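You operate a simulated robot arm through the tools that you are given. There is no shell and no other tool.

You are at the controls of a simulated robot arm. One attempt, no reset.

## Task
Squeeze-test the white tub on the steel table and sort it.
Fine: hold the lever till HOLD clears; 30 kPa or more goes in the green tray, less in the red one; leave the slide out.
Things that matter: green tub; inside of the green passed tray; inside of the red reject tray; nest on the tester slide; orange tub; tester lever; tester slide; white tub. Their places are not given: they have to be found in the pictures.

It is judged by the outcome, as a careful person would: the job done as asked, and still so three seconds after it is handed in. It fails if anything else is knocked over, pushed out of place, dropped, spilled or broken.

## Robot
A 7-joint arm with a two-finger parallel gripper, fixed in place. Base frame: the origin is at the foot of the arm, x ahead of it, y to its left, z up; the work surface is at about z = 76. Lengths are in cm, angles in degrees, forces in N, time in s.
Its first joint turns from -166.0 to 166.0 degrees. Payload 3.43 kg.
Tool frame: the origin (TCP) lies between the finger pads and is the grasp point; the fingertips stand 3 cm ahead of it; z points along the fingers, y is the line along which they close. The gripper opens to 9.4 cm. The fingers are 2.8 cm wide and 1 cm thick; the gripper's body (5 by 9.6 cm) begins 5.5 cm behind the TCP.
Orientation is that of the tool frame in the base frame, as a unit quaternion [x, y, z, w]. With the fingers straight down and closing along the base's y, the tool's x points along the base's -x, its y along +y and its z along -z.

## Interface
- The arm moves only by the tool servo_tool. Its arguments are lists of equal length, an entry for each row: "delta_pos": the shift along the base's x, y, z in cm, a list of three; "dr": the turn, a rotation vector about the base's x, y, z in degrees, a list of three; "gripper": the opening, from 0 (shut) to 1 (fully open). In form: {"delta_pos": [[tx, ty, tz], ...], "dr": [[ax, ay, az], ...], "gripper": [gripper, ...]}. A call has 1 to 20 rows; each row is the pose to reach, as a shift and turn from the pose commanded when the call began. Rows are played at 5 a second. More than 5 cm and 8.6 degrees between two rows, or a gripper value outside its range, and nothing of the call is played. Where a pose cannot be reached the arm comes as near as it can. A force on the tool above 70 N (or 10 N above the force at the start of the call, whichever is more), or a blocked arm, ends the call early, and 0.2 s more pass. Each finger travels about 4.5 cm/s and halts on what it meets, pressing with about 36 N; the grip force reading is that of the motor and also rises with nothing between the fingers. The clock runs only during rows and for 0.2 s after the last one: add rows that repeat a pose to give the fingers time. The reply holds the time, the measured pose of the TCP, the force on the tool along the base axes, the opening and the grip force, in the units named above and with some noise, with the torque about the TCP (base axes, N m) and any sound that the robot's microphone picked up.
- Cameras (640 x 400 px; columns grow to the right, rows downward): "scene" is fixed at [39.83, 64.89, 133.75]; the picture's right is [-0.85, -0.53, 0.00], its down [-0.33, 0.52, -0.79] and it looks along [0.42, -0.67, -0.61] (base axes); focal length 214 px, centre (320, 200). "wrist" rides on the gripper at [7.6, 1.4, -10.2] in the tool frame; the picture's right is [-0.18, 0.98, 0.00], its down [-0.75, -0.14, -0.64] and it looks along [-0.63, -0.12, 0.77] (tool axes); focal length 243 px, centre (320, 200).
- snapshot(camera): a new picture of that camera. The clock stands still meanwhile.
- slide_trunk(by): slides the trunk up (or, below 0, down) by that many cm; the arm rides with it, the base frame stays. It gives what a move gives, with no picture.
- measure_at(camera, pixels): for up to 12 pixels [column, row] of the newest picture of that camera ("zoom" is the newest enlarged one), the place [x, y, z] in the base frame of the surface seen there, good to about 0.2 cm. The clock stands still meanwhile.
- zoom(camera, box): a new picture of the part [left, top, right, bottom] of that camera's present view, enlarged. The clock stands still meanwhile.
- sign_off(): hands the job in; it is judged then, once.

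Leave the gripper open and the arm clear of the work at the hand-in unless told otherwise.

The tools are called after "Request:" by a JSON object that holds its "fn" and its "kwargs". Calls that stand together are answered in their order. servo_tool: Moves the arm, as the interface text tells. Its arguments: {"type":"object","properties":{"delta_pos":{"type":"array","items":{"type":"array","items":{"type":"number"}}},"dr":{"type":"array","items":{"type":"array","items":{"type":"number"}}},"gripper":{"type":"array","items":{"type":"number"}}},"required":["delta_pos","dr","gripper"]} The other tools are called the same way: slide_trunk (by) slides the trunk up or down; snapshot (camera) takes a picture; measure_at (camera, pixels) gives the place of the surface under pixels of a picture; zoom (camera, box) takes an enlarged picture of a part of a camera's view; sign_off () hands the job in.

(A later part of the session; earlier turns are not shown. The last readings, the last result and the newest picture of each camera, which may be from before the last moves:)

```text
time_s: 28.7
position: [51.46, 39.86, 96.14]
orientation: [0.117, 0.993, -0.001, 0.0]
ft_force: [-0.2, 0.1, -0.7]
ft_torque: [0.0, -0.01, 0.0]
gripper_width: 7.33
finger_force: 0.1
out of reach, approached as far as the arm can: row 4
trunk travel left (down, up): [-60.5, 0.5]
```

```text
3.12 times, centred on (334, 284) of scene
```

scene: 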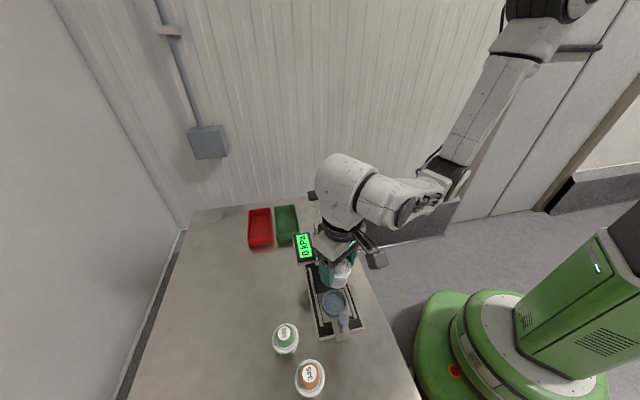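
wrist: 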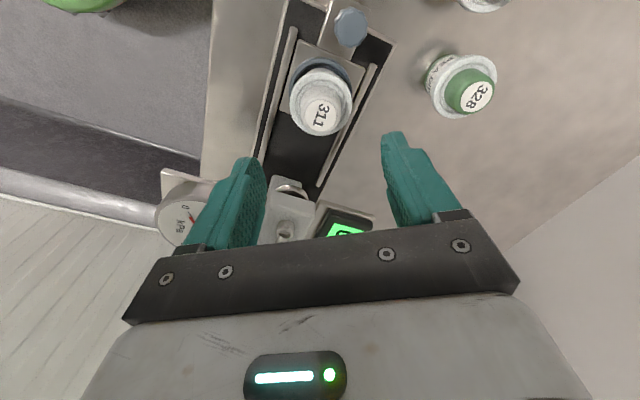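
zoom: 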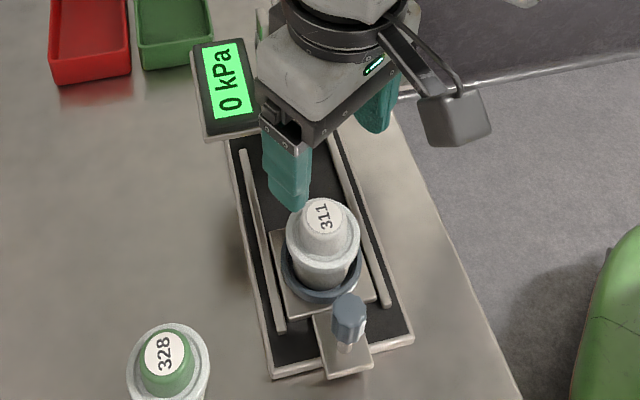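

The tub stands upright in the nest. Next is the knob, so I'll measure its exact centre and the head's underside.

Request:
{"fn": "measure_at", "kwargs": {"camera": "zoom", "pixels": [[349, 305], [335, 305], [363, 305], [349, 296], [349, 316], [349, 330], [333, 315], [365, 317], [345, 350], [325, 215], [323, 203], [345, 240]]}}

Request:
{"fn": "measure_at", "kwargs": {"camera": "wrist", "pixels": [[350, 28], [340, 28], [360, 28], [350, 14], [350, 42], [290, 190], [275, 183], [304, 192], [318, 205], [265, 235], [285, 225], [322, 116]]}}

Request:
{"fn": "zoom", "kwargs": {"camera": "wrist", "box": [250, 150, 390, 240]}}

```text
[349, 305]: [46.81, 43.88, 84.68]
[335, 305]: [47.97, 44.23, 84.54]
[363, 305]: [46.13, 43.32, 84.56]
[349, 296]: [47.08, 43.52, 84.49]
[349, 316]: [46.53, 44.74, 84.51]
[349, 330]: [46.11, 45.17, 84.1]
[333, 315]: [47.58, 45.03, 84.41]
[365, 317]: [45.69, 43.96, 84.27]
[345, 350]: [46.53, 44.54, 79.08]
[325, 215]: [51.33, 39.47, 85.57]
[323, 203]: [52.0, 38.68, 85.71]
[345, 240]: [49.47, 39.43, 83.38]
```

```text
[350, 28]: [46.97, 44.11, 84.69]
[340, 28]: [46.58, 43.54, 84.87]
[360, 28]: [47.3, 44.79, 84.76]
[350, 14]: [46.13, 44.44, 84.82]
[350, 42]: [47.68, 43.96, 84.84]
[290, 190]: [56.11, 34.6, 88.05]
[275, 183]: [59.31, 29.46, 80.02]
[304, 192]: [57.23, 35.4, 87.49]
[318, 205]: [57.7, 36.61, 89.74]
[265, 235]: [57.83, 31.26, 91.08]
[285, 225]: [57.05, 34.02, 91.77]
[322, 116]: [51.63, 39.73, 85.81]
```

```text
4.44 times, centred on (320, 195) of wrist
```

zoom: 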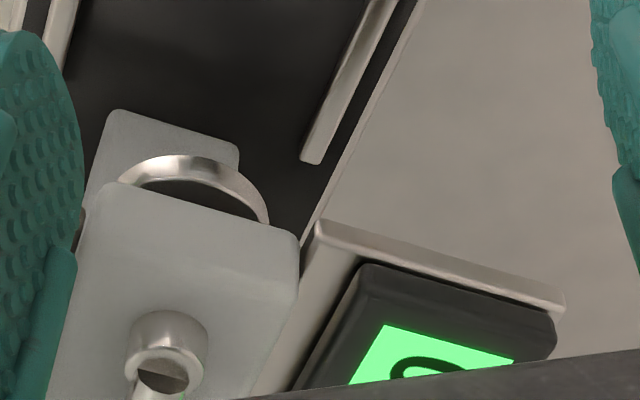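

The knob's centre is (46.9, 44.15), about 1.9 cm across, with its top at z=84.7. The ram ring sits roughly 8.5 cm further in from the nest. I'll move above the knob and turn the yaw toward -40°, so the gripper body keeps clear of the head.

Request:
{"fn": "servo_tool", "kwargs": {"delta_pos": [[-1.1, 1.1, 0], [-2.2, 2.2, 0], [-3.4, 3.2, -0.5], [-4.5, 4.29, -1], [-4.56, 4.29, -2], [-4.56, 4.29, -3], [-4.56, 4.29, -3]], "dr": [[0, 0, 0], [0, 0, -5], [0, 0, -10], [0, 0, -15], [0, 0, -20], [0, 0, -26], [0, 0, -26]], "gripper": [0.78, 0.7, 0.6, 0.5, 0.5, 0.5, 0.5]}}

Request:
{"fn": "snapshot", "kwargs": {"camera": "scene"}}

Request:
{"fn": "snapshot", "kwargs": {"camera": "wrist"}}

```text
time_s: 30.3
position: [46.84, 44.08, 92.99]
orientation: [0.338, 0.941, -0.001, -0.001]
ft_force: [0.3, 0.1, 0.6]
ft_torque: [0.02, 0.0, 0.02]
gripper_width: 4.72
finger_force: 0.1
trunk travel left (down, up): [-60.5, 0.5]
```

```text
taken
```

scene: 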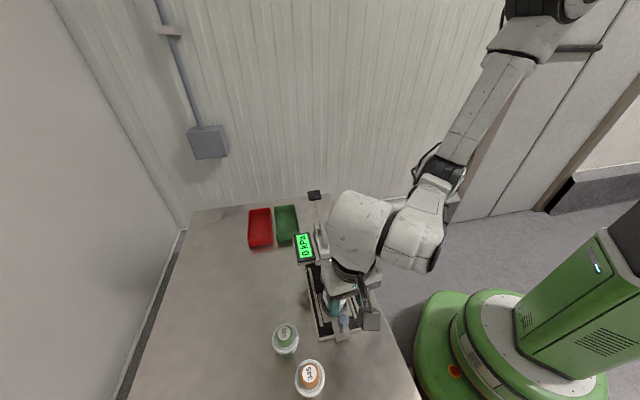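

```text
taken
```

wrist: 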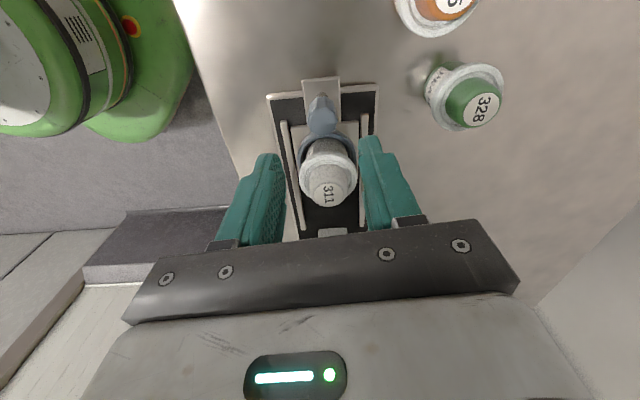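

The yaw is now about -39.5° and the tool is directly over the knob. I'll lower to z≈83.2 around it.

Request:
{"fn": "servo_tool", "kwargs": {"delta_pos": [[0.05, 0.05, -3], [0.05, 0.05, -6], [0.05, 0.05, -8], [0.05, 0.05, -9.7], [0.05, 0.05, -9.7]], "dr": [[0, 0, -1], [0, 0, -2], [0, 0, -3], [0, 0, -3], [0, 0, -3]], "gripper": [0.5, 0.5, 0.5, 0.5, 0.5]}}

Request:
{"fn": "snapshot", "kwargs": {"camera": "wrist"}}

Request:
{"fn": "zoom", "kwargs": {"camera": "scene", "box": [270, 220, 398, 348]}}

```text
time_s: 31.5
position: [46.97, 44.18, 83.35]
orientation: [0.362, 0.932, -0.001, 0.0]
ft_force: [-0.8, 0.2, -0.1]
ft_torque: [-0.04, 0.03, -0.01]
gripper_width: 4.7
finger_force: 0.0
trunk travel left (down, up): [-60.5, 0.5]
```

```text
taken
```

wrist: 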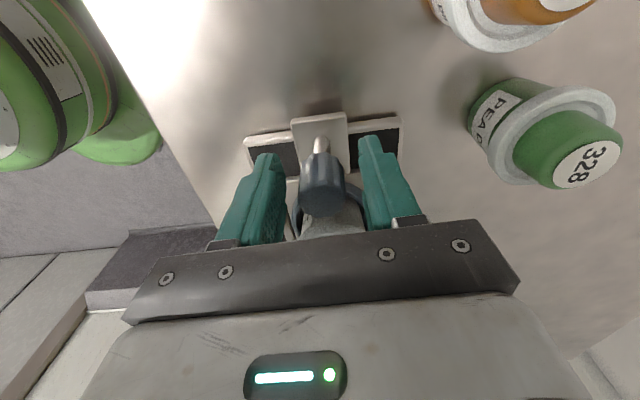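

```text
3.12 times, centred on (334, 284) of scene
```

zoom: 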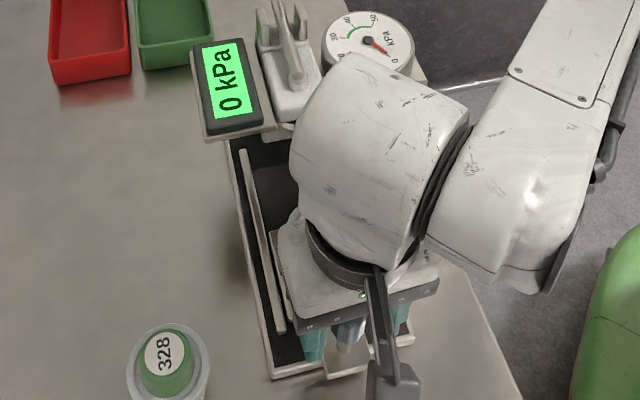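

The fingers straddle the knob. Before pushing I'll check the height of the big wrist link near the tester.

Request:
{"fn": "measure_at", "kwargs": {"camera": "zoom", "pixels": [[310, 100], [300, 150], [300, 200], [320, 240], [350, 80], [400, 100], [450, 180], [390, 260], [285, 240], [500, 250], [310, 215], [340, 60]]}}

```text
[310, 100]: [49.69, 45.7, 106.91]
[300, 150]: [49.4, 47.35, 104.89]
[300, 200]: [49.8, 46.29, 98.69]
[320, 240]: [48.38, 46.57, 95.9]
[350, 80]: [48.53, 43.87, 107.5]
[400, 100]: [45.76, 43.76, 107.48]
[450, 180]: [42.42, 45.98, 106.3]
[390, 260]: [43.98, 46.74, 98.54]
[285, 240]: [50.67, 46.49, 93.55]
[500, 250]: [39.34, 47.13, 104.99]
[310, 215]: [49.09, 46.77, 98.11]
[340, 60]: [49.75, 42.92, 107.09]
```

Everything stays above z≈93 and within about 6 cm of the tool axis, so the tester head is clear. I'll close on the knob.

Request:
{"fn": "servo_tool", "kwargs": {"delta_pos": [[0, 0, 0], [0, 0, 0], [0, 0, 0], [0, 0, 0]], "dr": [[0, 0, 0], [0, 0, 0], [0, 0, 0], [0, 0, 0]], "gripper": [0.35, 0.25, 0.18, 0.16]}}

```text
time_s: 32.5
position: [47.06, 44.09, 83.38]
orientation: [0.363, 0.932, 0.0, 0.001]
ft_force: [5.6, 7.5, 0.1]
ft_torque: [-0.11, 0.31, 0.0]
gripper_width: 2.36
finger_force: 35.8
trunk travel left (down, up): [-60.5, 0.5]
```

The knob is gripped (2.36 cm). I'll push the slide in slowly, 4 cm first.

Request:
{"fn": "servo_tool", "kwargs": {"delta_pos": [[0.29, -0.28, 0], [0.65, -0.62, 0], [1.01, -0.97, 0], [1.44, -1.38, 0], [1.88, -1.8, 0], [2.31, -2.21, 0], [2.6, -2.49, 0], [2.89, -2.77, 0], [2.89, -2.77, 0]], "dr": [[0, 0, 0], [0, 0, 0], [0, 0, 0], [0, 0, 0], [0, 0, 0], [0, 0, 0], [0, 0, 0], [0, 0, 0], [0, 0, 0]], "gripper": [0.16, 0.16, 0.16, 0.16, 0.16, 0.16, 0.16, 0.16, 0.16]}}

Request:
{"fn": "zoom", "kwargs": {"camera": "scene", "box": [270, 200, 398, 328]}}

Request:
{"fn": "snapshot", "kwargs": {"camera": "wrist"}}

```text
time_s: 34.5
position: [49.79, 41.27, 83.35]
orientation: [0.361, 0.932, -0.001, 0.0]
ft_force: [12.0, 13.0, -0.4]
ft_torque: [0.67, 0.04, 0.09]
gripper_width: 2.37
finger_force: 36.7
trunk travel left (down, up): [-60.5, 0.5]
```

```text
3.12 times, centred on (334, 264) of scene
```

zoom: 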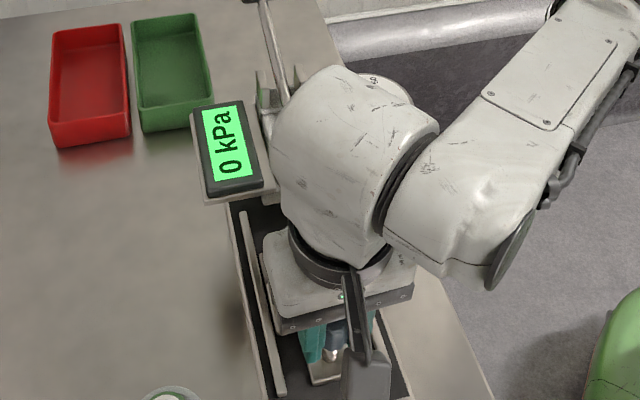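

```text
taken
```

wrist: 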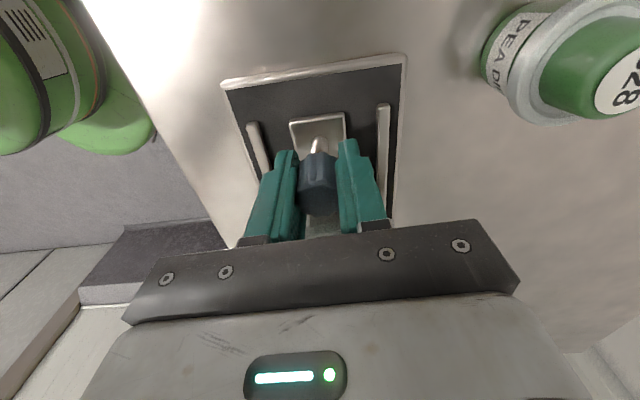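

The slide moves freely. There's a slight side load of about 17 N across the rails, so I'll shift a little sideways and continue along (0.705, -0.709).

Request:
{"fn": "servo_tool", "kwargs": {"delta_pos": [[0.1, 0.1, 0], [0.1, 0.1, 0]], "dr": [[0, 0, 0], [0, 0, 0]], "gripper": [0.16, 0.16]}}

```text
time_s: 35.1
position: [49.75, 41.43, 83.41]
orientation: [0.361, 0.932, -0.002, 0.0]
ft_force: [4.9, 5.2, 1.7]
ft_torque: [0.7, 0.17, 0.01]
gripper_width: 2.37
finger_force: 36.0
trunk travel left (down, up): [-60.5, 0.5]
```

The side load dropped. I'll continue inward 3.5 cm, slowly.

Request:
{"fn": "servo_tool", "kwargs": {"delta_pos": [[0.37, -0.34, 0], [0.74, -0.68, 0], [1.1, -1.02, 0], [1.47, -1.36, 0], [1.84, -1.7, 0], [2.2, -2.03, 0], [2.57, -2.37, 0], [2.57, -2.37, 0]], "dr": [[0, 0, 0], [0, 0, 0], [0, 0, 0], [0, 0, 0], [0, 0, 0], [0, 0, 0], [0, 0, 0], [0, 0, 0]], "gripper": [0.16, 0.16, 0.16, 0.16, 0.16, 0.16, 0.16, 0.16]}}

Request:
{"fn": "zoom", "kwargs": {"camera": "scene", "box": [270, 190, 398, 318]}}

Request:
{"fn": "snapshot", "kwargs": {"camera": "wrist"}}

```text
time_s: 36.9
position: [52.39, 38.95, 83.32]
orientation: [0.362, 0.932, -0.001, 0.0]
ft_force: [-14.3, -12.5, 2.3]
ft_torque: [0.3, -0.25, 0.03]
gripper_width: 2.37
finger_force: 35.8
trunk travel left (down, up): [-60.5, 0.5]
```

```text
3.12 times, centred on (334, 254) of scene
```

zoom: 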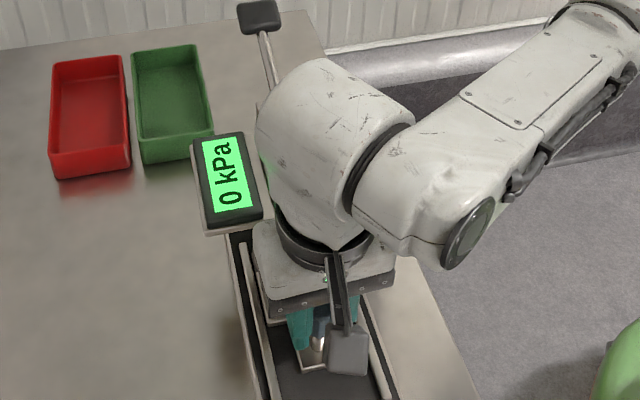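

```text
taken
```

wrist: 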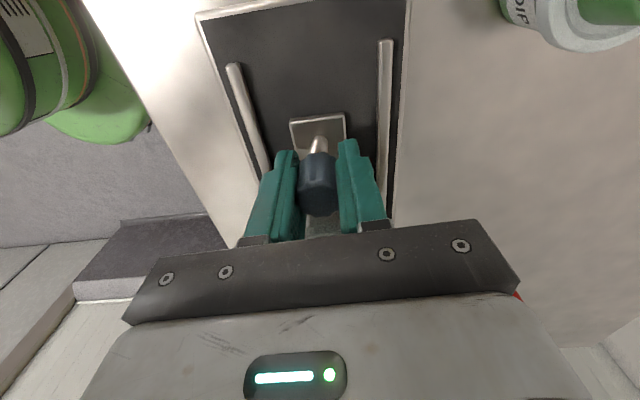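

Now there's a side load the other way, so I'll correct by -0.2 across and continue along (0.707, -0.707) in small steps until the stop.

Request:
{"fn": "servo_tool", "kwargs": {"delta_pos": [[-0.14, -0.15, 0], [0.04, -0.35, 0], [0.21, -0.5, 0], [0.39, -0.68, 0], [0.5, -0.79, 0], [0.5, -0.79, 0]], "dr": [[0, 0, 0], [0, 0, 0], [0, 0, 0], [0, 0, 0], [0, 0, 0], [0, 0, 0]], "gripper": [0.16, 0.16, 0.16, 0.16, 0.16, 0.16]}}

```text
time_s: 38.3
position: [52.86, 38.2, 83.31]
orientation: [0.362, 0.932, -0.001, 0.0]
ft_force: [-8.2, 0.7, 1.2]
ft_torque: [0.0, -1.11, -0.47]
gripper_width: 2.39
finger_force: 35.9
trunk travel left (down, up): [-60.5, 0.5]
```

The slide is in about 8.4 cm, with a small resisting force. I'll go on a little to find the stop.

Request:
{"fn": "servo_tool", "kwargs": {"delta_pos": [[0.1, -0.1, 0], [0.2, -0.2, 0], [0.3, -0.3, 0], [0.4, -0.4, 0], [0.4, -0.4, 0]], "dr": [[0, 0, 0], [0, 0, 0], [0, 0, 0], [0, 0, 0], [0, 0, 0]], "gripper": [0.16, 0.16, 0.16, 0.16, 0.16]}}

Request:
{"fn": "zoom", "kwargs": {"camera": "scene", "box": [270, 190, 398, 318]}}

```text
time_s: 39.5
position: [52.86, 38.26, 83.32]
orientation: [0.358, 0.934, 0.0, -0.003]
ft_force: [-43.8, 35.1, -0.1]
ft_torque: [-1.72, -2.42, -0.49]
gripper_width: 2.36
finger_force: 35.5
trunk travel left (down, up): [-60.5, 0.5]
```

```text
3.12 times, centred on (334, 254) of scene
```

zoom: 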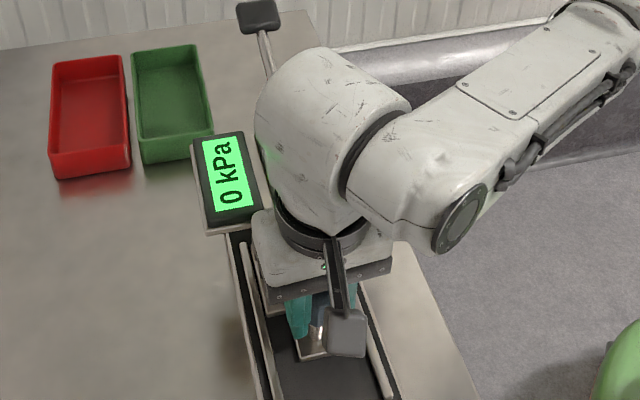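

The push stopped hard at 56 N with the slide in 8.4 cm. The torque makes me unsure whether that's the slide's end stop or the gripper body touching the head. I'll ease off the force and look.

Request:
{"fn": "servo_tool", "kwargs": {"delta_pos": [[-0.2, 0.2, 0], [-0.4, 0.4, 0], [-0.4, 0.4, 0]], "dr": [[0, 0, 0], [0, 0, 0], [0, 0, 0]], "gripper": [0.16, 0.16, 0.16]}}

Request:
{"fn": "zoom", "kwargs": {"camera": "scene", "box": [290, 210, 370, 290]}}

Request:
{"fn": "zoom", "kwargs": {"camera": "wrist", "box": [200, 60, 440, 240]}}

```text
time_s: 40.3
position: [52.96, 38.22, 83.35]
orientation: [0.362, 0.932, -0.002, 0.0]
ft_force: [-23.0, 11.4, 4.3]
ft_torque: [-1.24, 0.45, 0.81]
gripper_width: 2.36
finger_force: 36.4
trunk travel left (down, up): [-60.5, 0.5]
```

```text
5.00 times, centred on (330, 250) of scene
```

zoom: 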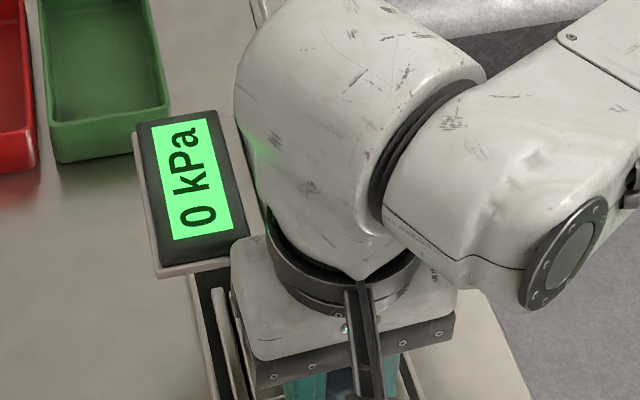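

```text
2.22 times, centred on (320, 150) of wrist
```

zoom: 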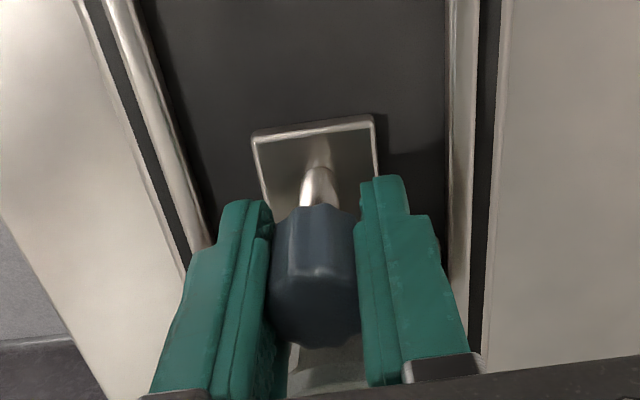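

Request:
{"fn": "servo_tool", "kwargs": {"delta_pos": [[-0.1, 0.1, 0], [-0.2, 0.2, 0], [-0.2, 0.2, 0]], "dr": [[0, 0, 0], [0, 0, 0], [0, 0, 0]], "gripper": [0.16, 0.16, 0.16]}}

```text
time_s: 41.1
position: [52.84, 38.34, 83.31]
orientation: [0.363, 0.932, -0.002, 0.001]
ft_force: [-11.9, -14.6, 5.3]
ft_torque: [0.12, -0.3, -0.15]
gripper_width: 2.39
finger_force: 36.3
trunk travel left (down, up): [-60.5, 0.5]
```

The inward force is now zero with the slide unmoved. I'll open the fingers, rise straight up, and check where the tub sits relative to the ram.

Request:
{"fn": "servo_tool", "kwargs": {"delta_pos": [[0, 0, 0], [0, 0, 0], [0, 0, 0], [0, 0, 1.5], [0, 0, 4], [-1, 1, 7], [-2.5, 2.5, 10], [-4, 4, 12], [-4, 4, 12]], "dr": [[0, 0, 0], [0, 0, 0], [0, 0, 0], [0, 0, 0], [0, 0, 0], [0, 0, 0], [0, 0, 0], [0, 0, 0], [0, 0, 0]], "gripper": [0.3, 0.42, 0.42, 0.42, 0.42, 0.42, 0.42, 0.42, 0.42]}}

Request:
{"fn": "snapshot", "kwargs": {"camera": "wrist"}}

Request:
{"fn": "snapshot", "kwargs": {"camera": "scene"}}

```text
time_s: 43.1
position: [48.71, 42.5, 95.27]
orientation: [0.361, 0.932, -0.001, 0.0]
ft_force: [-0.7, 0.6, -0.4]
ft_torque: [0.0, 0.01, -0.03]
gripper_width: 3.95
finger_force: 0.0
trunk travel left (down, up): [-60.5, 0.5]
```

```text
taken
```

wrist: 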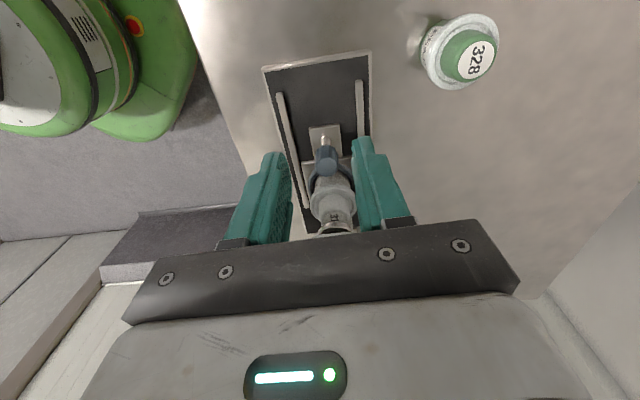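

```text
taken
```

scene: 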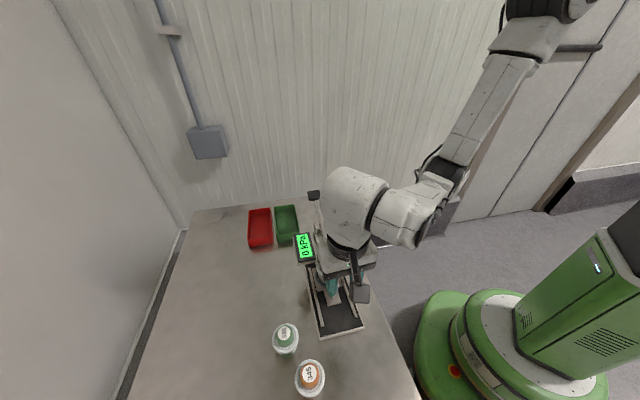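

I'll back away along the axis to get a wrist view of the tub under the head.

Request:
{"fn": "servo_tool", "kwargs": {"delta_pos": [[-2, 2, 0], [-4, 4, 0], [-6, 6, 0], [-8, 8, 0], [-8, 8, 0]], "dr": [[0, 0, 0], [0, 0, 0], [0, 0, 0], [0, 0, 0], [0, 0, 0]], "gripper": [0.42, 0.42, 0.42, 0.42, 0.42]}}

Request:
{"fn": "snapshot", "kwargs": {"camera": "wrist"}}

Request:
{"fn": "zoom", "kwargs": {"camera": "scene", "box": [280, 220, 380, 320]}}

```text
time_s: 44.3
position: [40.67, 50.49, 95.45]
orientation: [0.363, 0.932, -0.001, 0.0]
ft_force: [-0.4, 0.4, 0.2]
ft_torque: [-0.01, -0.03, 0.01]
gripper_width: 3.96
finger_force: 0.0
trunk travel left (down, up): [-60.5, 0.5]
```

```text
taken
```

wrist: 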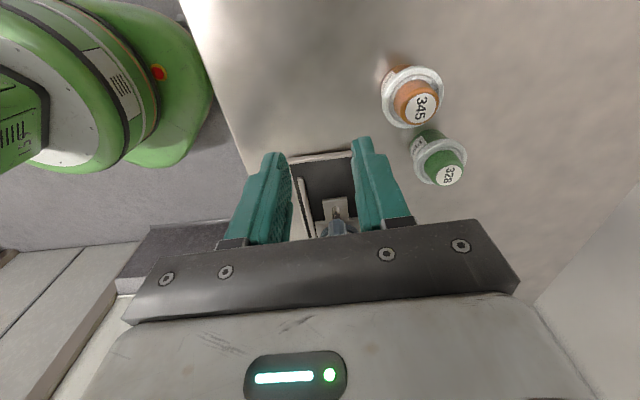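

```text
4.00 times, centred on (330, 270) of scene
```

zoom: 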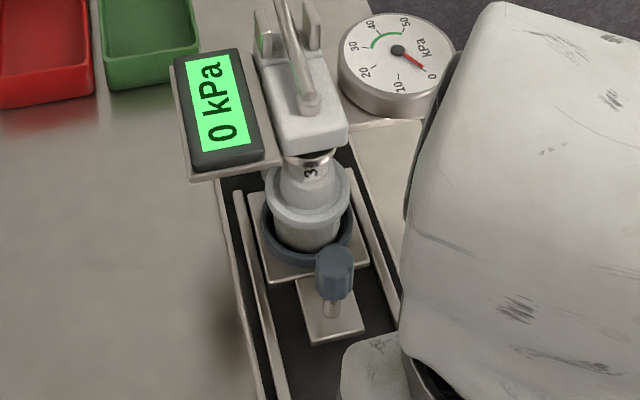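

The tub's cap is at the ram ring. I'll measure the ring, the rim and the ram to see whether it's centred.

Request:
{"fn": "measure_at", "kwargs": {"camera": "zoom", "pixels": [[266, 212], [350, 215], [306, 263], [270, 243], [345, 243], [268, 185], [347, 185], [307, 224], [318, 162], [335, 153], [286, 158], [308, 172]]}}

Request:
{"fn": "zoom", "kwargs": {"camera": "scene", "box": [310, 240, 350, 280]}}

```text
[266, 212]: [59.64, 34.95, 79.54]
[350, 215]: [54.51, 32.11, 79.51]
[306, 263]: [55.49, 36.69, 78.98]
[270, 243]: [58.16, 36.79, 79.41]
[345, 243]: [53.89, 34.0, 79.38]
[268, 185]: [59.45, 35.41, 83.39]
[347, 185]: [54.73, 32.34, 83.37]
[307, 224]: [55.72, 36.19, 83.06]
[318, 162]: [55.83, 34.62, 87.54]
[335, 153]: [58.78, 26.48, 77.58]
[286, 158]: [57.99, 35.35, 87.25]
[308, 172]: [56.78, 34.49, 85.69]
```

```text
10.00 times, centred on (330, 260) of scene
```

zoom: 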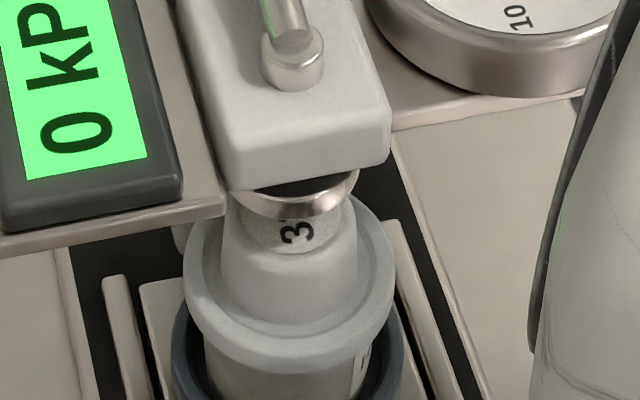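

The nest sits at about (57.1, 33.8), directly under the ram axis, so the slide is fully home at its stop. Next I'll rise and travel high over the tester toward the lever grip at (67.7, 23.3, 96.5).

Request:
{"fn": "servo_tool", "kwargs": {"delta_pos": [[0, 0, 4], [0, 0, 8], [0, 0, 12], [3, -3, 13], [6, -6, 13], [9, -9, 13], [12, -12, 13], [12, -12, 13]], "dr": [[0, 0, 0], [0, 0, 0], [0, 0, 0], [0, 0, 0], [0, 0, 0], [0, 0, 0], [0, 0, 0], [0, 0, 0]], "gripper": [0.42, 0.42, 0.42, 0.42, 0.42, 0.5, 0.55, 0.55]}}

Request:
{"fn": "snapshot", "kwargs": {"camera": "scene"}}

```text
time_s: 46.1
position: [52.82, 38.42, 108.54]
orientation: [0.362, 0.932, -0.001, -0.001]
ft_force: [1.3, -0.4, 0.1]
ft_torque: [-0.02, 0.02, -0.02]
gripper_width: 5.18
finger_force: 0.0
trunk travel left (down, up): [-60.5, 0.5]
```

```text
taken
```

scene: 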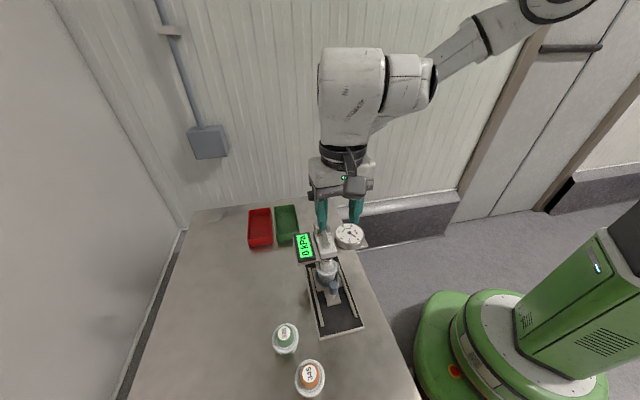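

The path is clear. I'll continue to above the lever grip.

Request:
{"fn": "servo_tool", "kwargs": {"delta_pos": [[2.5, -2.5, 0], [5, -5, 0], [7.5, -7.5, 0], [10, -10, 0], [12.5, -12.6, 0], [14.8, -15, 0], [14.8, -15, 0]], "dr": [[0, 0, 0], [0, 0, 0], [0, 0, 0], [0, 0, 0], [0, 0, 0], [0, 0, 0], [0, 0, 0]], "gripper": [0.55, 0.55, 0.55, 0.55, 0.55, 0.55, 0.55]}}

Request:
{"fn": "snapshot", "kwargs": {"camera": "wrist"}}

Request:
{"fn": "snapshot", "kwargs": {"camera": "scene"}}

```text
time_s: 47.7
position: [67.49, 23.42, 108.36]
orientation: [0.361, 0.933, 0.0, 0.0]
ft_force: [-0.5, 0.2, -0.5]
ft_torque: [-0.03, 0.03, -0.03]
gripper_width: 5.2
finger_force: 0.0
trunk travel left (down, up): [-60.5, 0.5]
```

```text
taken
```

wrist: 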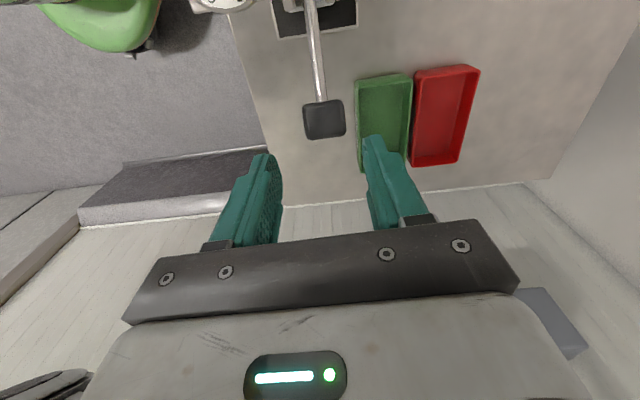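

```text
taken
```

scene: 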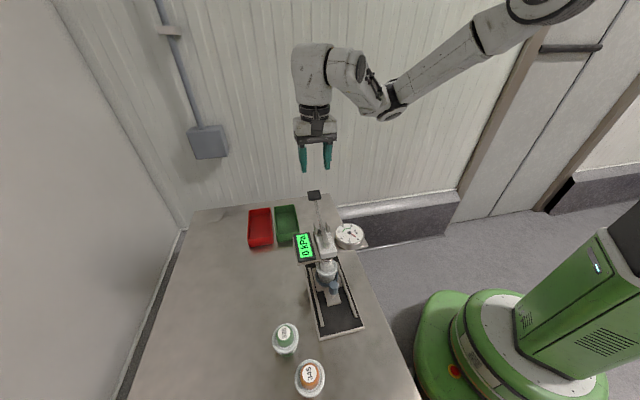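

The lever grip shows at (324,118) in the wrist view. I'll measure it, and the tray floors and walls as well.

Request:
{"fn": "measure_at", "kwargs": {"camera": "wrist", "pixels": [[324, 120], [307, 120], [341, 118], [322, 104], [326, 134], [320, 90], [316, 60], [312, 30], [310, 8], [303, 6], [318, 4], [325, 137]]}}

Request:
{"fn": "measure_at", "kwargs": {"camera": "wrist", "pixels": [[380, 115], [358, 85], [412, 76], [383, 80], [362, 165], [408, 150], [445, 115], [416, 72], [478, 68], [412, 162], [455, 162], [447, 70]]}}

```text
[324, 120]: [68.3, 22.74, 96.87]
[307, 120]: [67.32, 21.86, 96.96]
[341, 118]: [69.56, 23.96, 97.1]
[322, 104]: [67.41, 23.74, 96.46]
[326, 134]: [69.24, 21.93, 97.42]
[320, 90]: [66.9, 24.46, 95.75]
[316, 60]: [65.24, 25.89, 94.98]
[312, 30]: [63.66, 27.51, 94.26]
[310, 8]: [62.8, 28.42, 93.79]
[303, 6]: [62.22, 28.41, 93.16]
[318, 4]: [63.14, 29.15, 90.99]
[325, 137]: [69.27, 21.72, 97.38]
```

```text
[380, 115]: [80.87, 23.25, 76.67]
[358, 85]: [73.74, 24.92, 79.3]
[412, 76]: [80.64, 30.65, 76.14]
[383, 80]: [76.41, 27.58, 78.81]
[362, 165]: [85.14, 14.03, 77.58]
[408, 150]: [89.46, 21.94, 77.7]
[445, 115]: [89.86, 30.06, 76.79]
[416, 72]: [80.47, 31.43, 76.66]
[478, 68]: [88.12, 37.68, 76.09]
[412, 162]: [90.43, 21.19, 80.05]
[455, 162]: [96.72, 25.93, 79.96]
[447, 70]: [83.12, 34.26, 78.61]
```

The lever grip is centred at (68.3, 22.75, ~96.3) and is 3.1 cm wide. I'll lower the open fingers around it.

Request:
{"fn": "servo_tool", "kwargs": {"delta_pos": [[0.3, -0.3, -3], [0.8, -0.65, -6], [0.8, -0.65, -9], [0.8, -0.65, -11], [0.8, -0.65, -12.1], [0.8, -0.65, -12.1]], "dr": [[0, 0, 0], [0, 0, 0], [0, 0, 0], [0, 0, 0], [0, 0, 0], [0, 0, 0]], "gripper": [0.55, 0.55, 0.55, 0.55, 0.55, 0.55]}}

Request:
{"fn": "snapshot", "kwargs": {"camera": "wrist"}}

Request:
{"fn": "zoom", "kwargs": {"camera": "scene", "box": [260, 130, 388, 258]}}

```text
time_s: 49.1
position: [68.28, 22.86, 96.4]
orientation: [0.361, 0.933, -0.001, 0.0]
ft_force: [-0.2, 0.3, 0.1]
ft_torque: [0.02, -0.01, 0.02]
gripper_width: 5.13
finger_force: 0.1
trunk travel left (down, up): [-60.5, 0.5]
```

```text
taken
```

wrist: 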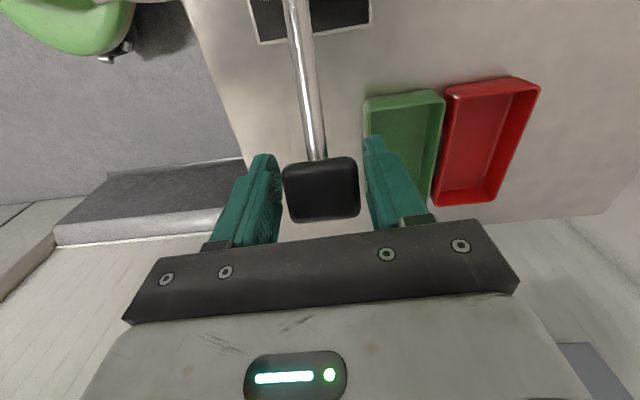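

```text
3.12 times, centred on (324, 194) of scene
```

zoom: 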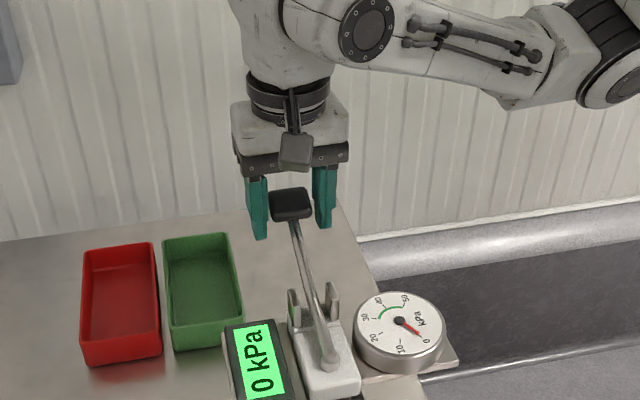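

The fingers straddle the grip, and the display stays visible in the scene view. I'll close on it.

Request:
{"fn": "servo_tool", "kwargs": {"delta_pos": [[0, 0, 0], [0, 0, 0], [0, 0, 0], [0, 0, 0]], "dr": [[0, 0, 0], [0, 0, 0], [0, 0, 0], [0, 0, 0]], "gripper": [0.42, 0.36, 0.3, 0.28]}}

```text
time_s: 50.1
position: [68.54, 22.99, 96.09]
orientation: [0.363, 0.932, 0.0, 0.0]
ft_force: [8.6, 9.9, -0.2]
ft_torque: [0.14, -0.09, -0.93]
gripper_width: 4.45
finger_force: 35.9
trunk travel left (down, up): [-60.5, 0.5]
```

It's gripped at 4.45 cm. I'll try a gentle downward move of 0.8 cm and read the force.

Request:
{"fn": "servo_tool", "kwargs": {"delta_pos": [[0.1, 0.1, -0.3], [0.1, 0.1, -0.6], [0.1, 0.1, -0.8], [0.1, 0.1, -0.8]], "dr": [[0, 0, 0], [0, 0, 0], [0, 0, 0], [0, 0, 0]], "gripper": [0.28, 0.28, 0.28, 0.28]}}

Request:
{"fn": "zoom", "kwargs": {"camera": "scene", "box": [260, 150, 388, 278]}}

```text
time_s: 51.1
position: [68.59, 22.77, 95.48]
orientation: [0.363, 0.932, -0.001, 0.001]
ft_force: [8.2, -8.1, 15.1]
ft_torque: [0.85, 0.44, -0.75]
gripper_width: 4.46
finger_force: 36.4
trunk travel left (down, up): [-60.5, 0.5]
```

```text
3.12 times, centred on (324, 214) of scene
```

zoom: 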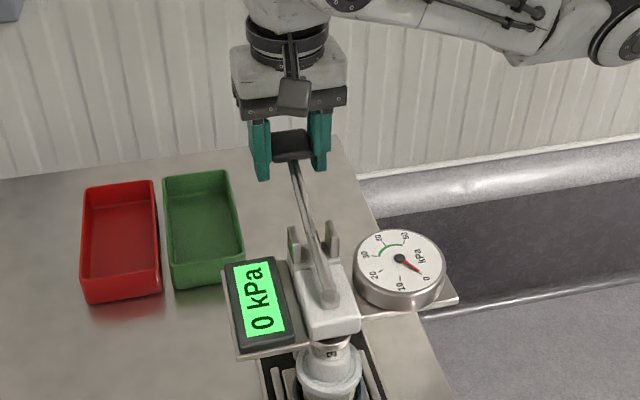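

It follows downward with a spring-like 15 N and pulls slightly outward, as a lever pivoted at the front would. I'll press further along that arc in steps.

Request:
{"fn": "servo_tool", "kwargs": {"delta_pos": [[0.15, -0.15, -0.5], [0.25, -0.25, -1], [0.35, -0.35, -1.5], [0.42, -0.42, -2], [0.42, -0.42, -2]], "dr": [[0, 0, 0], [0, 0, 0], [0, 0, 0], [0, 0, 0], [0, 0, 0]], "gripper": [0.28, 0.28, 0.28, 0.28, 0.28]}}

Request:
{"fn": "zoom", "kwargs": {"camera": "scene", "box": [260, 150, 388, 278]}}

```text
time_s: 52.3
position: [68.65, 22.53, 93.36]
orientation: [0.361, 0.933, -0.001, 0.0]
ft_force: [-12.3, -4.9, 10.5]
ft_torque: [0.78, 0.46, -0.85]
gripper_width: 4.48
finger_force: 36.1
trunk travel left (down, up): [-60.5, 0.5]
```

```text
3.12 times, centred on (324, 214) of scene
```

zoom: 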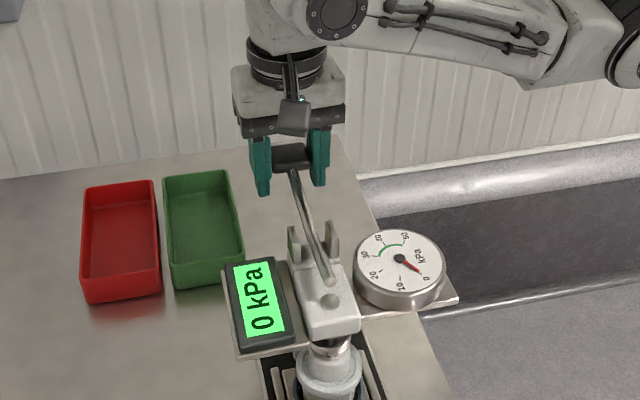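

The bar's front end seems to separate from the post. I'll zoom in to see what moves.

Request:
{"fn": "zoom", "kwargs": {"camera": "scene", "box": [300, 220, 360, 280]}}

Request:
{"fn": "measure_at", "kwargs": {"camera": "zoom", "pixels": [[280, 180], [270, 130], [260, 80], [250, 40], [285, 215], [295, 240], [300, 260], [290, 195], [230, 90], [290, 80]]}}

```text
6.67 times, centred on (330, 250) of scene
```

zoom: 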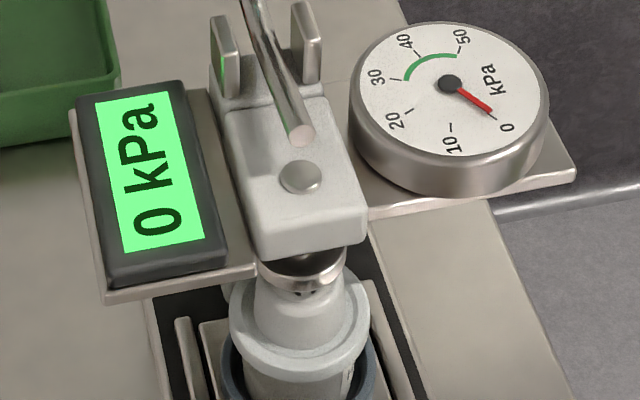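

```text
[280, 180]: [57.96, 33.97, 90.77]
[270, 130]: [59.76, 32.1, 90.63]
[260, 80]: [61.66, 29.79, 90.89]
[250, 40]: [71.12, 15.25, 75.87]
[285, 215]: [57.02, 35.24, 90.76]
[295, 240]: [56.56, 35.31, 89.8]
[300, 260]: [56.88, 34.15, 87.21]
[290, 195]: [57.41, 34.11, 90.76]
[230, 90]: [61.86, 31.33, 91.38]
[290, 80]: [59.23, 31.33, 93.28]
```

The ram plunger has sunk into the head and the ram ring is coming down onto the cap, so down is right. I'll continue in small steps.

Request:
{"fn": "servo_tool", "kwargs": {"delta_pos": [[-0.1, 0, -0.4], [-0.1, 0, -0.8], [-0.1, 0, -1.2], [-0.1, 0, -1.2]], "dr": [[0, 0, 0], [0, 0, 0], [0, 0, 0], [0, 0, 0]], "gripper": [0.28, 0.28, 0.28, 0.28]}}

Request:
{"fn": "zoom", "kwargs": {"camera": "scene", "box": [280, 180, 380, 280]}}

```text
time_s: 53.3
position: [68.68, 22.59, 92.22]
orientation: [0.362, 0.932, -0.001, 0.001]
ft_force: [-5.3, -5.5, 11.1]
ft_torque: [0.81, 0.55, -0.7]
gripper_width: 4.48
finger_force: 35.4
trunk travel left (down, up): [-60.5, 0.5]
```

```text
4.00 times, centred on (330, 230) of scene
```

zoom: 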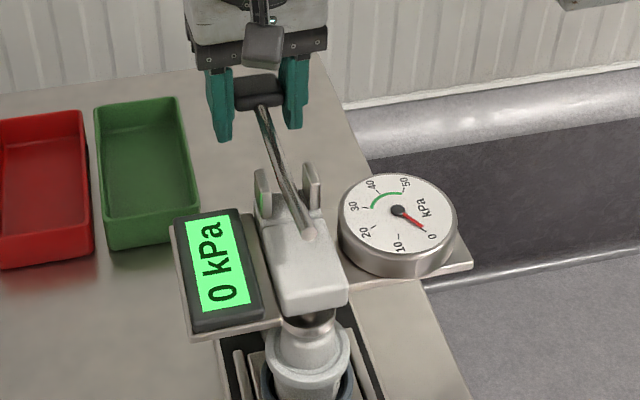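

The ram has nearly reached the cap and the display still reads 0 kPa. I'll keep pressing.

Request:
{"fn": "servo_tool", "kwargs": {"delta_pos": [[0, 0, -0.4], [0, 0, -0.8], [0, 0, -1.2], [0, 0, -1.5], [0, 0, -1.5]], "dr": [[0, 0, 0], [0, 0, 0], [0, 0, 0], [0, 0, 0], [0, 0, 0]], "gripper": [0.28, 0.28, 0.28, 0.28, 0.28]}}

Request:
{"fn": "zoom", "kwargs": {"camera": "scene", "box": [280, 180, 380, 280]}}

```text
time_s: 54.5
position: [68.74, 22.52, 90.72]
orientation: [0.362, 0.932, -0.001, 0.001]
ft_force: [-2.6, -0.1, 11.3]
ft_torque: [0.7, 0.57, -0.87]
gripper_width: 4.47
finger_force: 35.7
trunk travel left (down, up): [-60.5, 0.5]
```

```text
4.00 times, centred on (330, 230) of scene
```

zoom: 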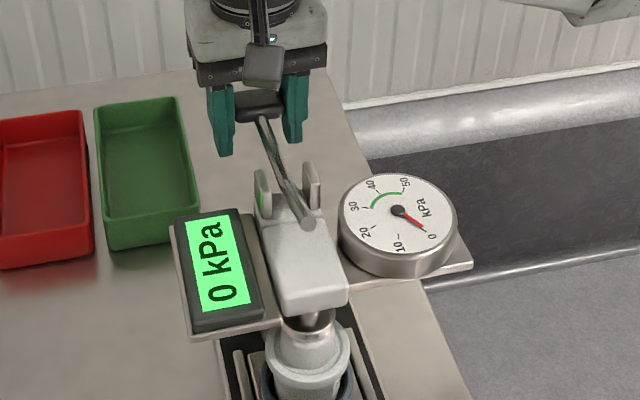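

The force is steady at about 11 N and the ram is nearly on the cap. I'll continue.

Request:
{"fn": "servo_tool", "kwargs": {"delta_pos": [[0, 0, -0.4], [-0.05, 0.05, -0.8], [-0.1, 0.1, -1.2], [-0.15, 0.15, -1.5], [-0.15, 0.15, -1.5]], "dr": [[0, 0, 0], [0, 0, 0], [0, 0, 0], [0, 0, 0], [0, 0, 0]], "gripper": [0.28, 0.28, 0.28, 0.28, 0.28]}}

Request:
{"fn": "zoom", "kwargs": {"camera": "scene", "box": [280, 180, 380, 280]}}

```text
time_s: 55.7
position: [68.72, 22.5, 89.37]
orientation: [0.364, 0.932, 0.0, 0.002]
ft_force: [5.8, -2.0, 27.8]
ft_torque: [-0.09, 0.14, -0.86]
gripper_width: 4.5
finger_force: 36.2
trunk travel left (down, up): [-60.5, 0.5]
```

```text
4.00 times, centred on (330, 230) of scene
```

zoom: 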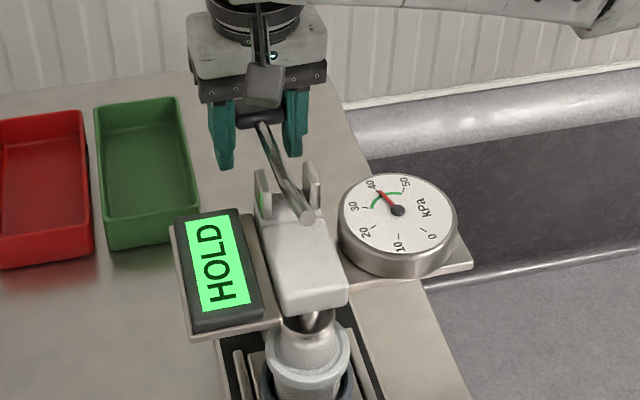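

The display shows HOLD and the gauge needle is near 40. I'll hold this pose and wait for HOLD to clear.

Request:
{"fn": "servo_tool", "kwargs": {"delta_pos": [[0, 0, 0], [0, 0, 0], [0, 0, 0], [0, 0, 0], [0, 0, 0], [0, 0, 0], [0, 0, 0], [0, 0, 0], [0, 0, 0], [0, 0, 0]], "dr": [[0, 0, 0], [0, 0, 0], [0, 0, 0], [0, 0, 0], [0, 0, 0], [0, 0, 0], [0, 0, 0], [0, 0, 0], [0, 0, 0], [0, 0, 0]], "gripper": [0.28, 0.28, 0.28, 0.28, 0.28, 0.28, 0.28, 0.28, 0.28, 0.28]}}

Request:
{"fn": "zoom", "kwargs": {"camera": "scene", "box": [280, 180, 380, 280]}}

```text
time_s: 57.9
position: [68.66, 22.6, 89.37]
orientation: [0.362, 0.932, 0.0, 0.001]
ft_force: [17.2, -2.9, 23.1]
ft_torque: [-0.07, 0.23, -0.93]
gripper_width: 4.46
finger_force: 36.1
trunk travel left (down, up): [-60.5, 0.5]
```

```text
4.00 times, centred on (330, 230) of scene
```

zoom: 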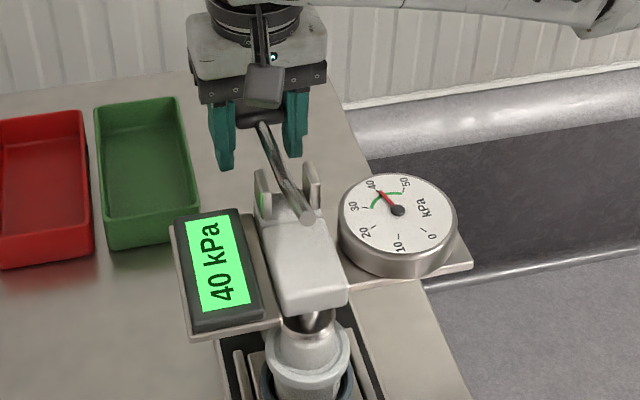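

HOLD has cleared and the display shows 40 kPa. I'll look closer and hold a moment longer to make sure it's steady.

Request:
{"fn": "servo_tool", "kwargs": {"delta_pos": [[0, 0, 0], [0, 0, 0], [0, 0, 0], [0, 0, 0], [0, 0, 0]], "dr": [[0, 0, 0], [0, 0, 0], [0, 0, 0], [0, 0, 0], [0, 0, 0]], "gripper": [0.28, 0.28, 0.28, 0.28, 0.28]}}

Request:
{"fn": "zoom", "kwargs": {"camera": "scene", "box": [290, 220, 370, 270]}}

```text
time_s: 59.1
position: [68.68, 22.6, 89.33]
orientation: [0.363, 0.932, 0.0, 0.001]
ft_force: [17.7, -3.4, 22.9]
ft_torque: [-0.09, 0.22, -0.87]
gripper_width: 4.48
finger_force: 36.1
trunk travel left (down, up): [-60.5, 0.5]
```

```text
8.00 times, centred on (330, 245) of scene
```

zoom: 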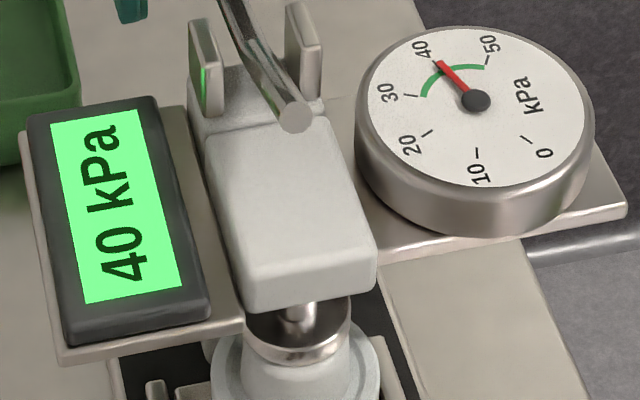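

A steady 40 kPa is at or above 30, so this tub goes in the green tray. I'll raise the lever back up along the same arc.

Request:
{"fn": "servo_tool", "kwargs": {"delta_pos": [[0.05, -0.05, 0.7], [0.15, -0.15, 1.5], [0.15, -0.15, 2.3], [0.15, -0.15, 3.0], [0.2, -0.15, 3.7], [0.25, -0.15, 4.2], [0.1, 0, 5.0], [-0.05, 0.15, 5.7], [-0.15, 0.25, 6.2], [-0.25, 0.2, 6.7], [-0.27, 0.17, 7.0], [-0.27, 0.17, 7.0]], "dr": [[0, 0, 0], [0, 0, 0], [0, 0, 0], [0, 0, 0], [0, 0, 0], [0, 0, 0], [0, 0, 0], [0, 0, 0], [0, 0, 0], [0, 0, 0], [0, 0, 0], [0, 0, 0]], "gripper": [0.28, 0.28, 0.28, 0.28, 0.28, 0.28, 0.28, 0.28, 0.28, 0.28, 0.28, 0.28]}}

Request:
{"fn": "zoom", "kwargs": {"camera": "scene", "box": [280, 180, 380, 280]}}

```text
time_s: 61.7
position: [68.64, 22.67, 96.24]
orientation: [0.363, 0.932, -0.001, 0.0]
ft_force: [20.8, -3.5, -22.8]
ft_torque: [0.02, -0.11, -0.99]
gripper_width: 4.47
finger_force: 36.3
trunk travel left (down, up): [-60.5, 0.5]
```

```text
4.00 times, centred on (330, 230) of scene
```

zoom: 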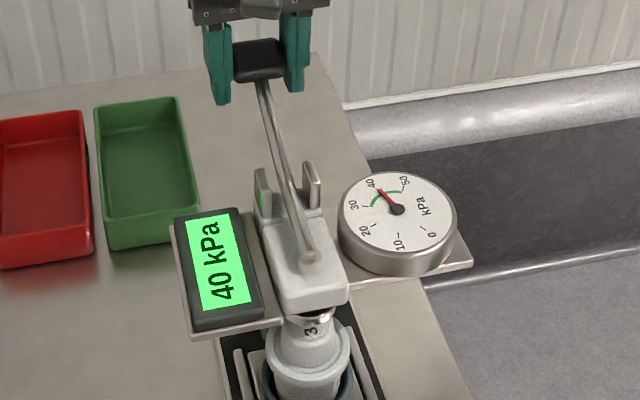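

The lever is back at its top stop and the display keeps the 40 kPa reading. I'll ease off, open the fingers and rise.

Request:
{"fn": "servo_tool", "kwargs": {"delta_pos": [[-0.1, 0, -0.3], [-0.1, 0, -0.3], [-0.1, 0, -0.3], [-0.1, 0, -0.3], [-0.1, 0, 1], [-0.1, 0, 4], [-0.1, 0, 8], [-0.1, 0, 11], [-0.1, 0, 11]], "dr": [[0, 0, 0], [0, 0, 0], [0, 0, 0], [0, 0, 0], [0, 0, 0], [0, 0, 0], [0, 0, 0], [0, 0, 0], [0, 0, 0]], "gripper": [0.28, 0.45, 0.6, 0.62, 0.62, 0.62, 0.62, 0.62, 0.62]}}

Request:
{"fn": "snapshot", "kwargs": {"camera": "scene"}}

Request:
{"fn": "zoom", "kwargs": {"camera": "scene", "box": [280, 180, 380, 280]}}

```text
time_s: 63.7
position: [68.11, 22.87, 107.36]
orientation: [0.361, 0.932, -0.001, -0.001]
ft_force: [0.2, 0.3, 0.1]
ft_torque: [0.0, 0.02, -0.03]
gripper_width: 5.83
finger_force: 0.0
trunk travel left (down, up): [-60.5, 0.5]
```

```text
taken
```

scene: 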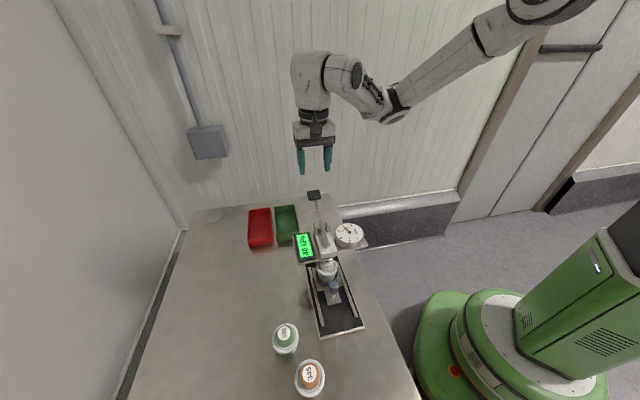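

```text
4.00 times, centred on (330, 230) of scene
```

zoom: 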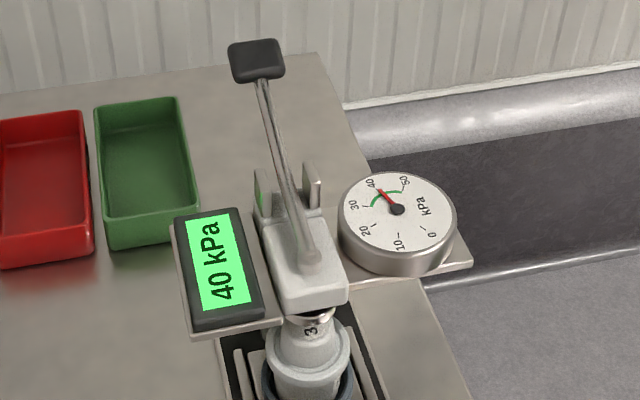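

The lever stays up. I'll fly back over the tester, keeping high, to the operator side of the slide knob.

Request:
{"fn": "servo_tool", "kwargs": {"delta_pos": [[-2.8, 2.8, 0], [-5.6, 5.6, 0.5], [-8.4, 8.4, 0.5], [-11.2, 11.3, 0.5], [-14, 14.1, 0.5], [-16.8, 16.9, 0], [-19.2, 19.4, 0], [-19.2, 19.4, -4], [-19.2, 19.4, -8], [-19.2, 19.4, -12], [-19.2, 19.4, -12]], "dr": [[0, 0, 0], [0, 0, 0], [0, 0, 0], [0, 0, 0], [0, 0, 0], [0, 0, 0], [0, 0, 0], [0, 0, 0], [0, 0, 0], [0, 0, 0], [0, 0, 0]], "gripper": [0.62, 0.62, 0.55, 0.5, 0.46, 0.46, 0.46, 0.46, 0.46, 0.46, 0.46]}}

Request:
{"fn": "snapshot", "kwargs": {"camera": "wrist"}}

Request:
{"fn": "snapshot", "kwargs": {"camera": "scene"}}

```text
time_s: 66.1
position: [49.05, 42.26, 95.19]
orientation: [0.361, 0.933, -0.001, 0.0]
ft_force: [0.2, -0.6, 0.3]
ft_torque: [-0.02, 0.05, 0.0]
gripper_width: 4.31
finger_force: 0.1
trunk travel left (down, up): [-60.5, 0.5]
```

```text
taken
```

wrist: 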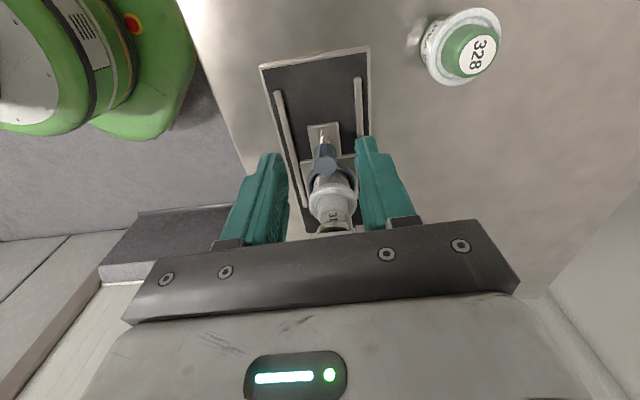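

```text
taken
```

scene: 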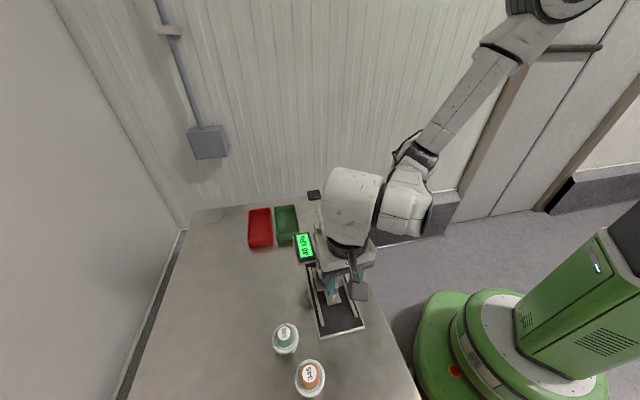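

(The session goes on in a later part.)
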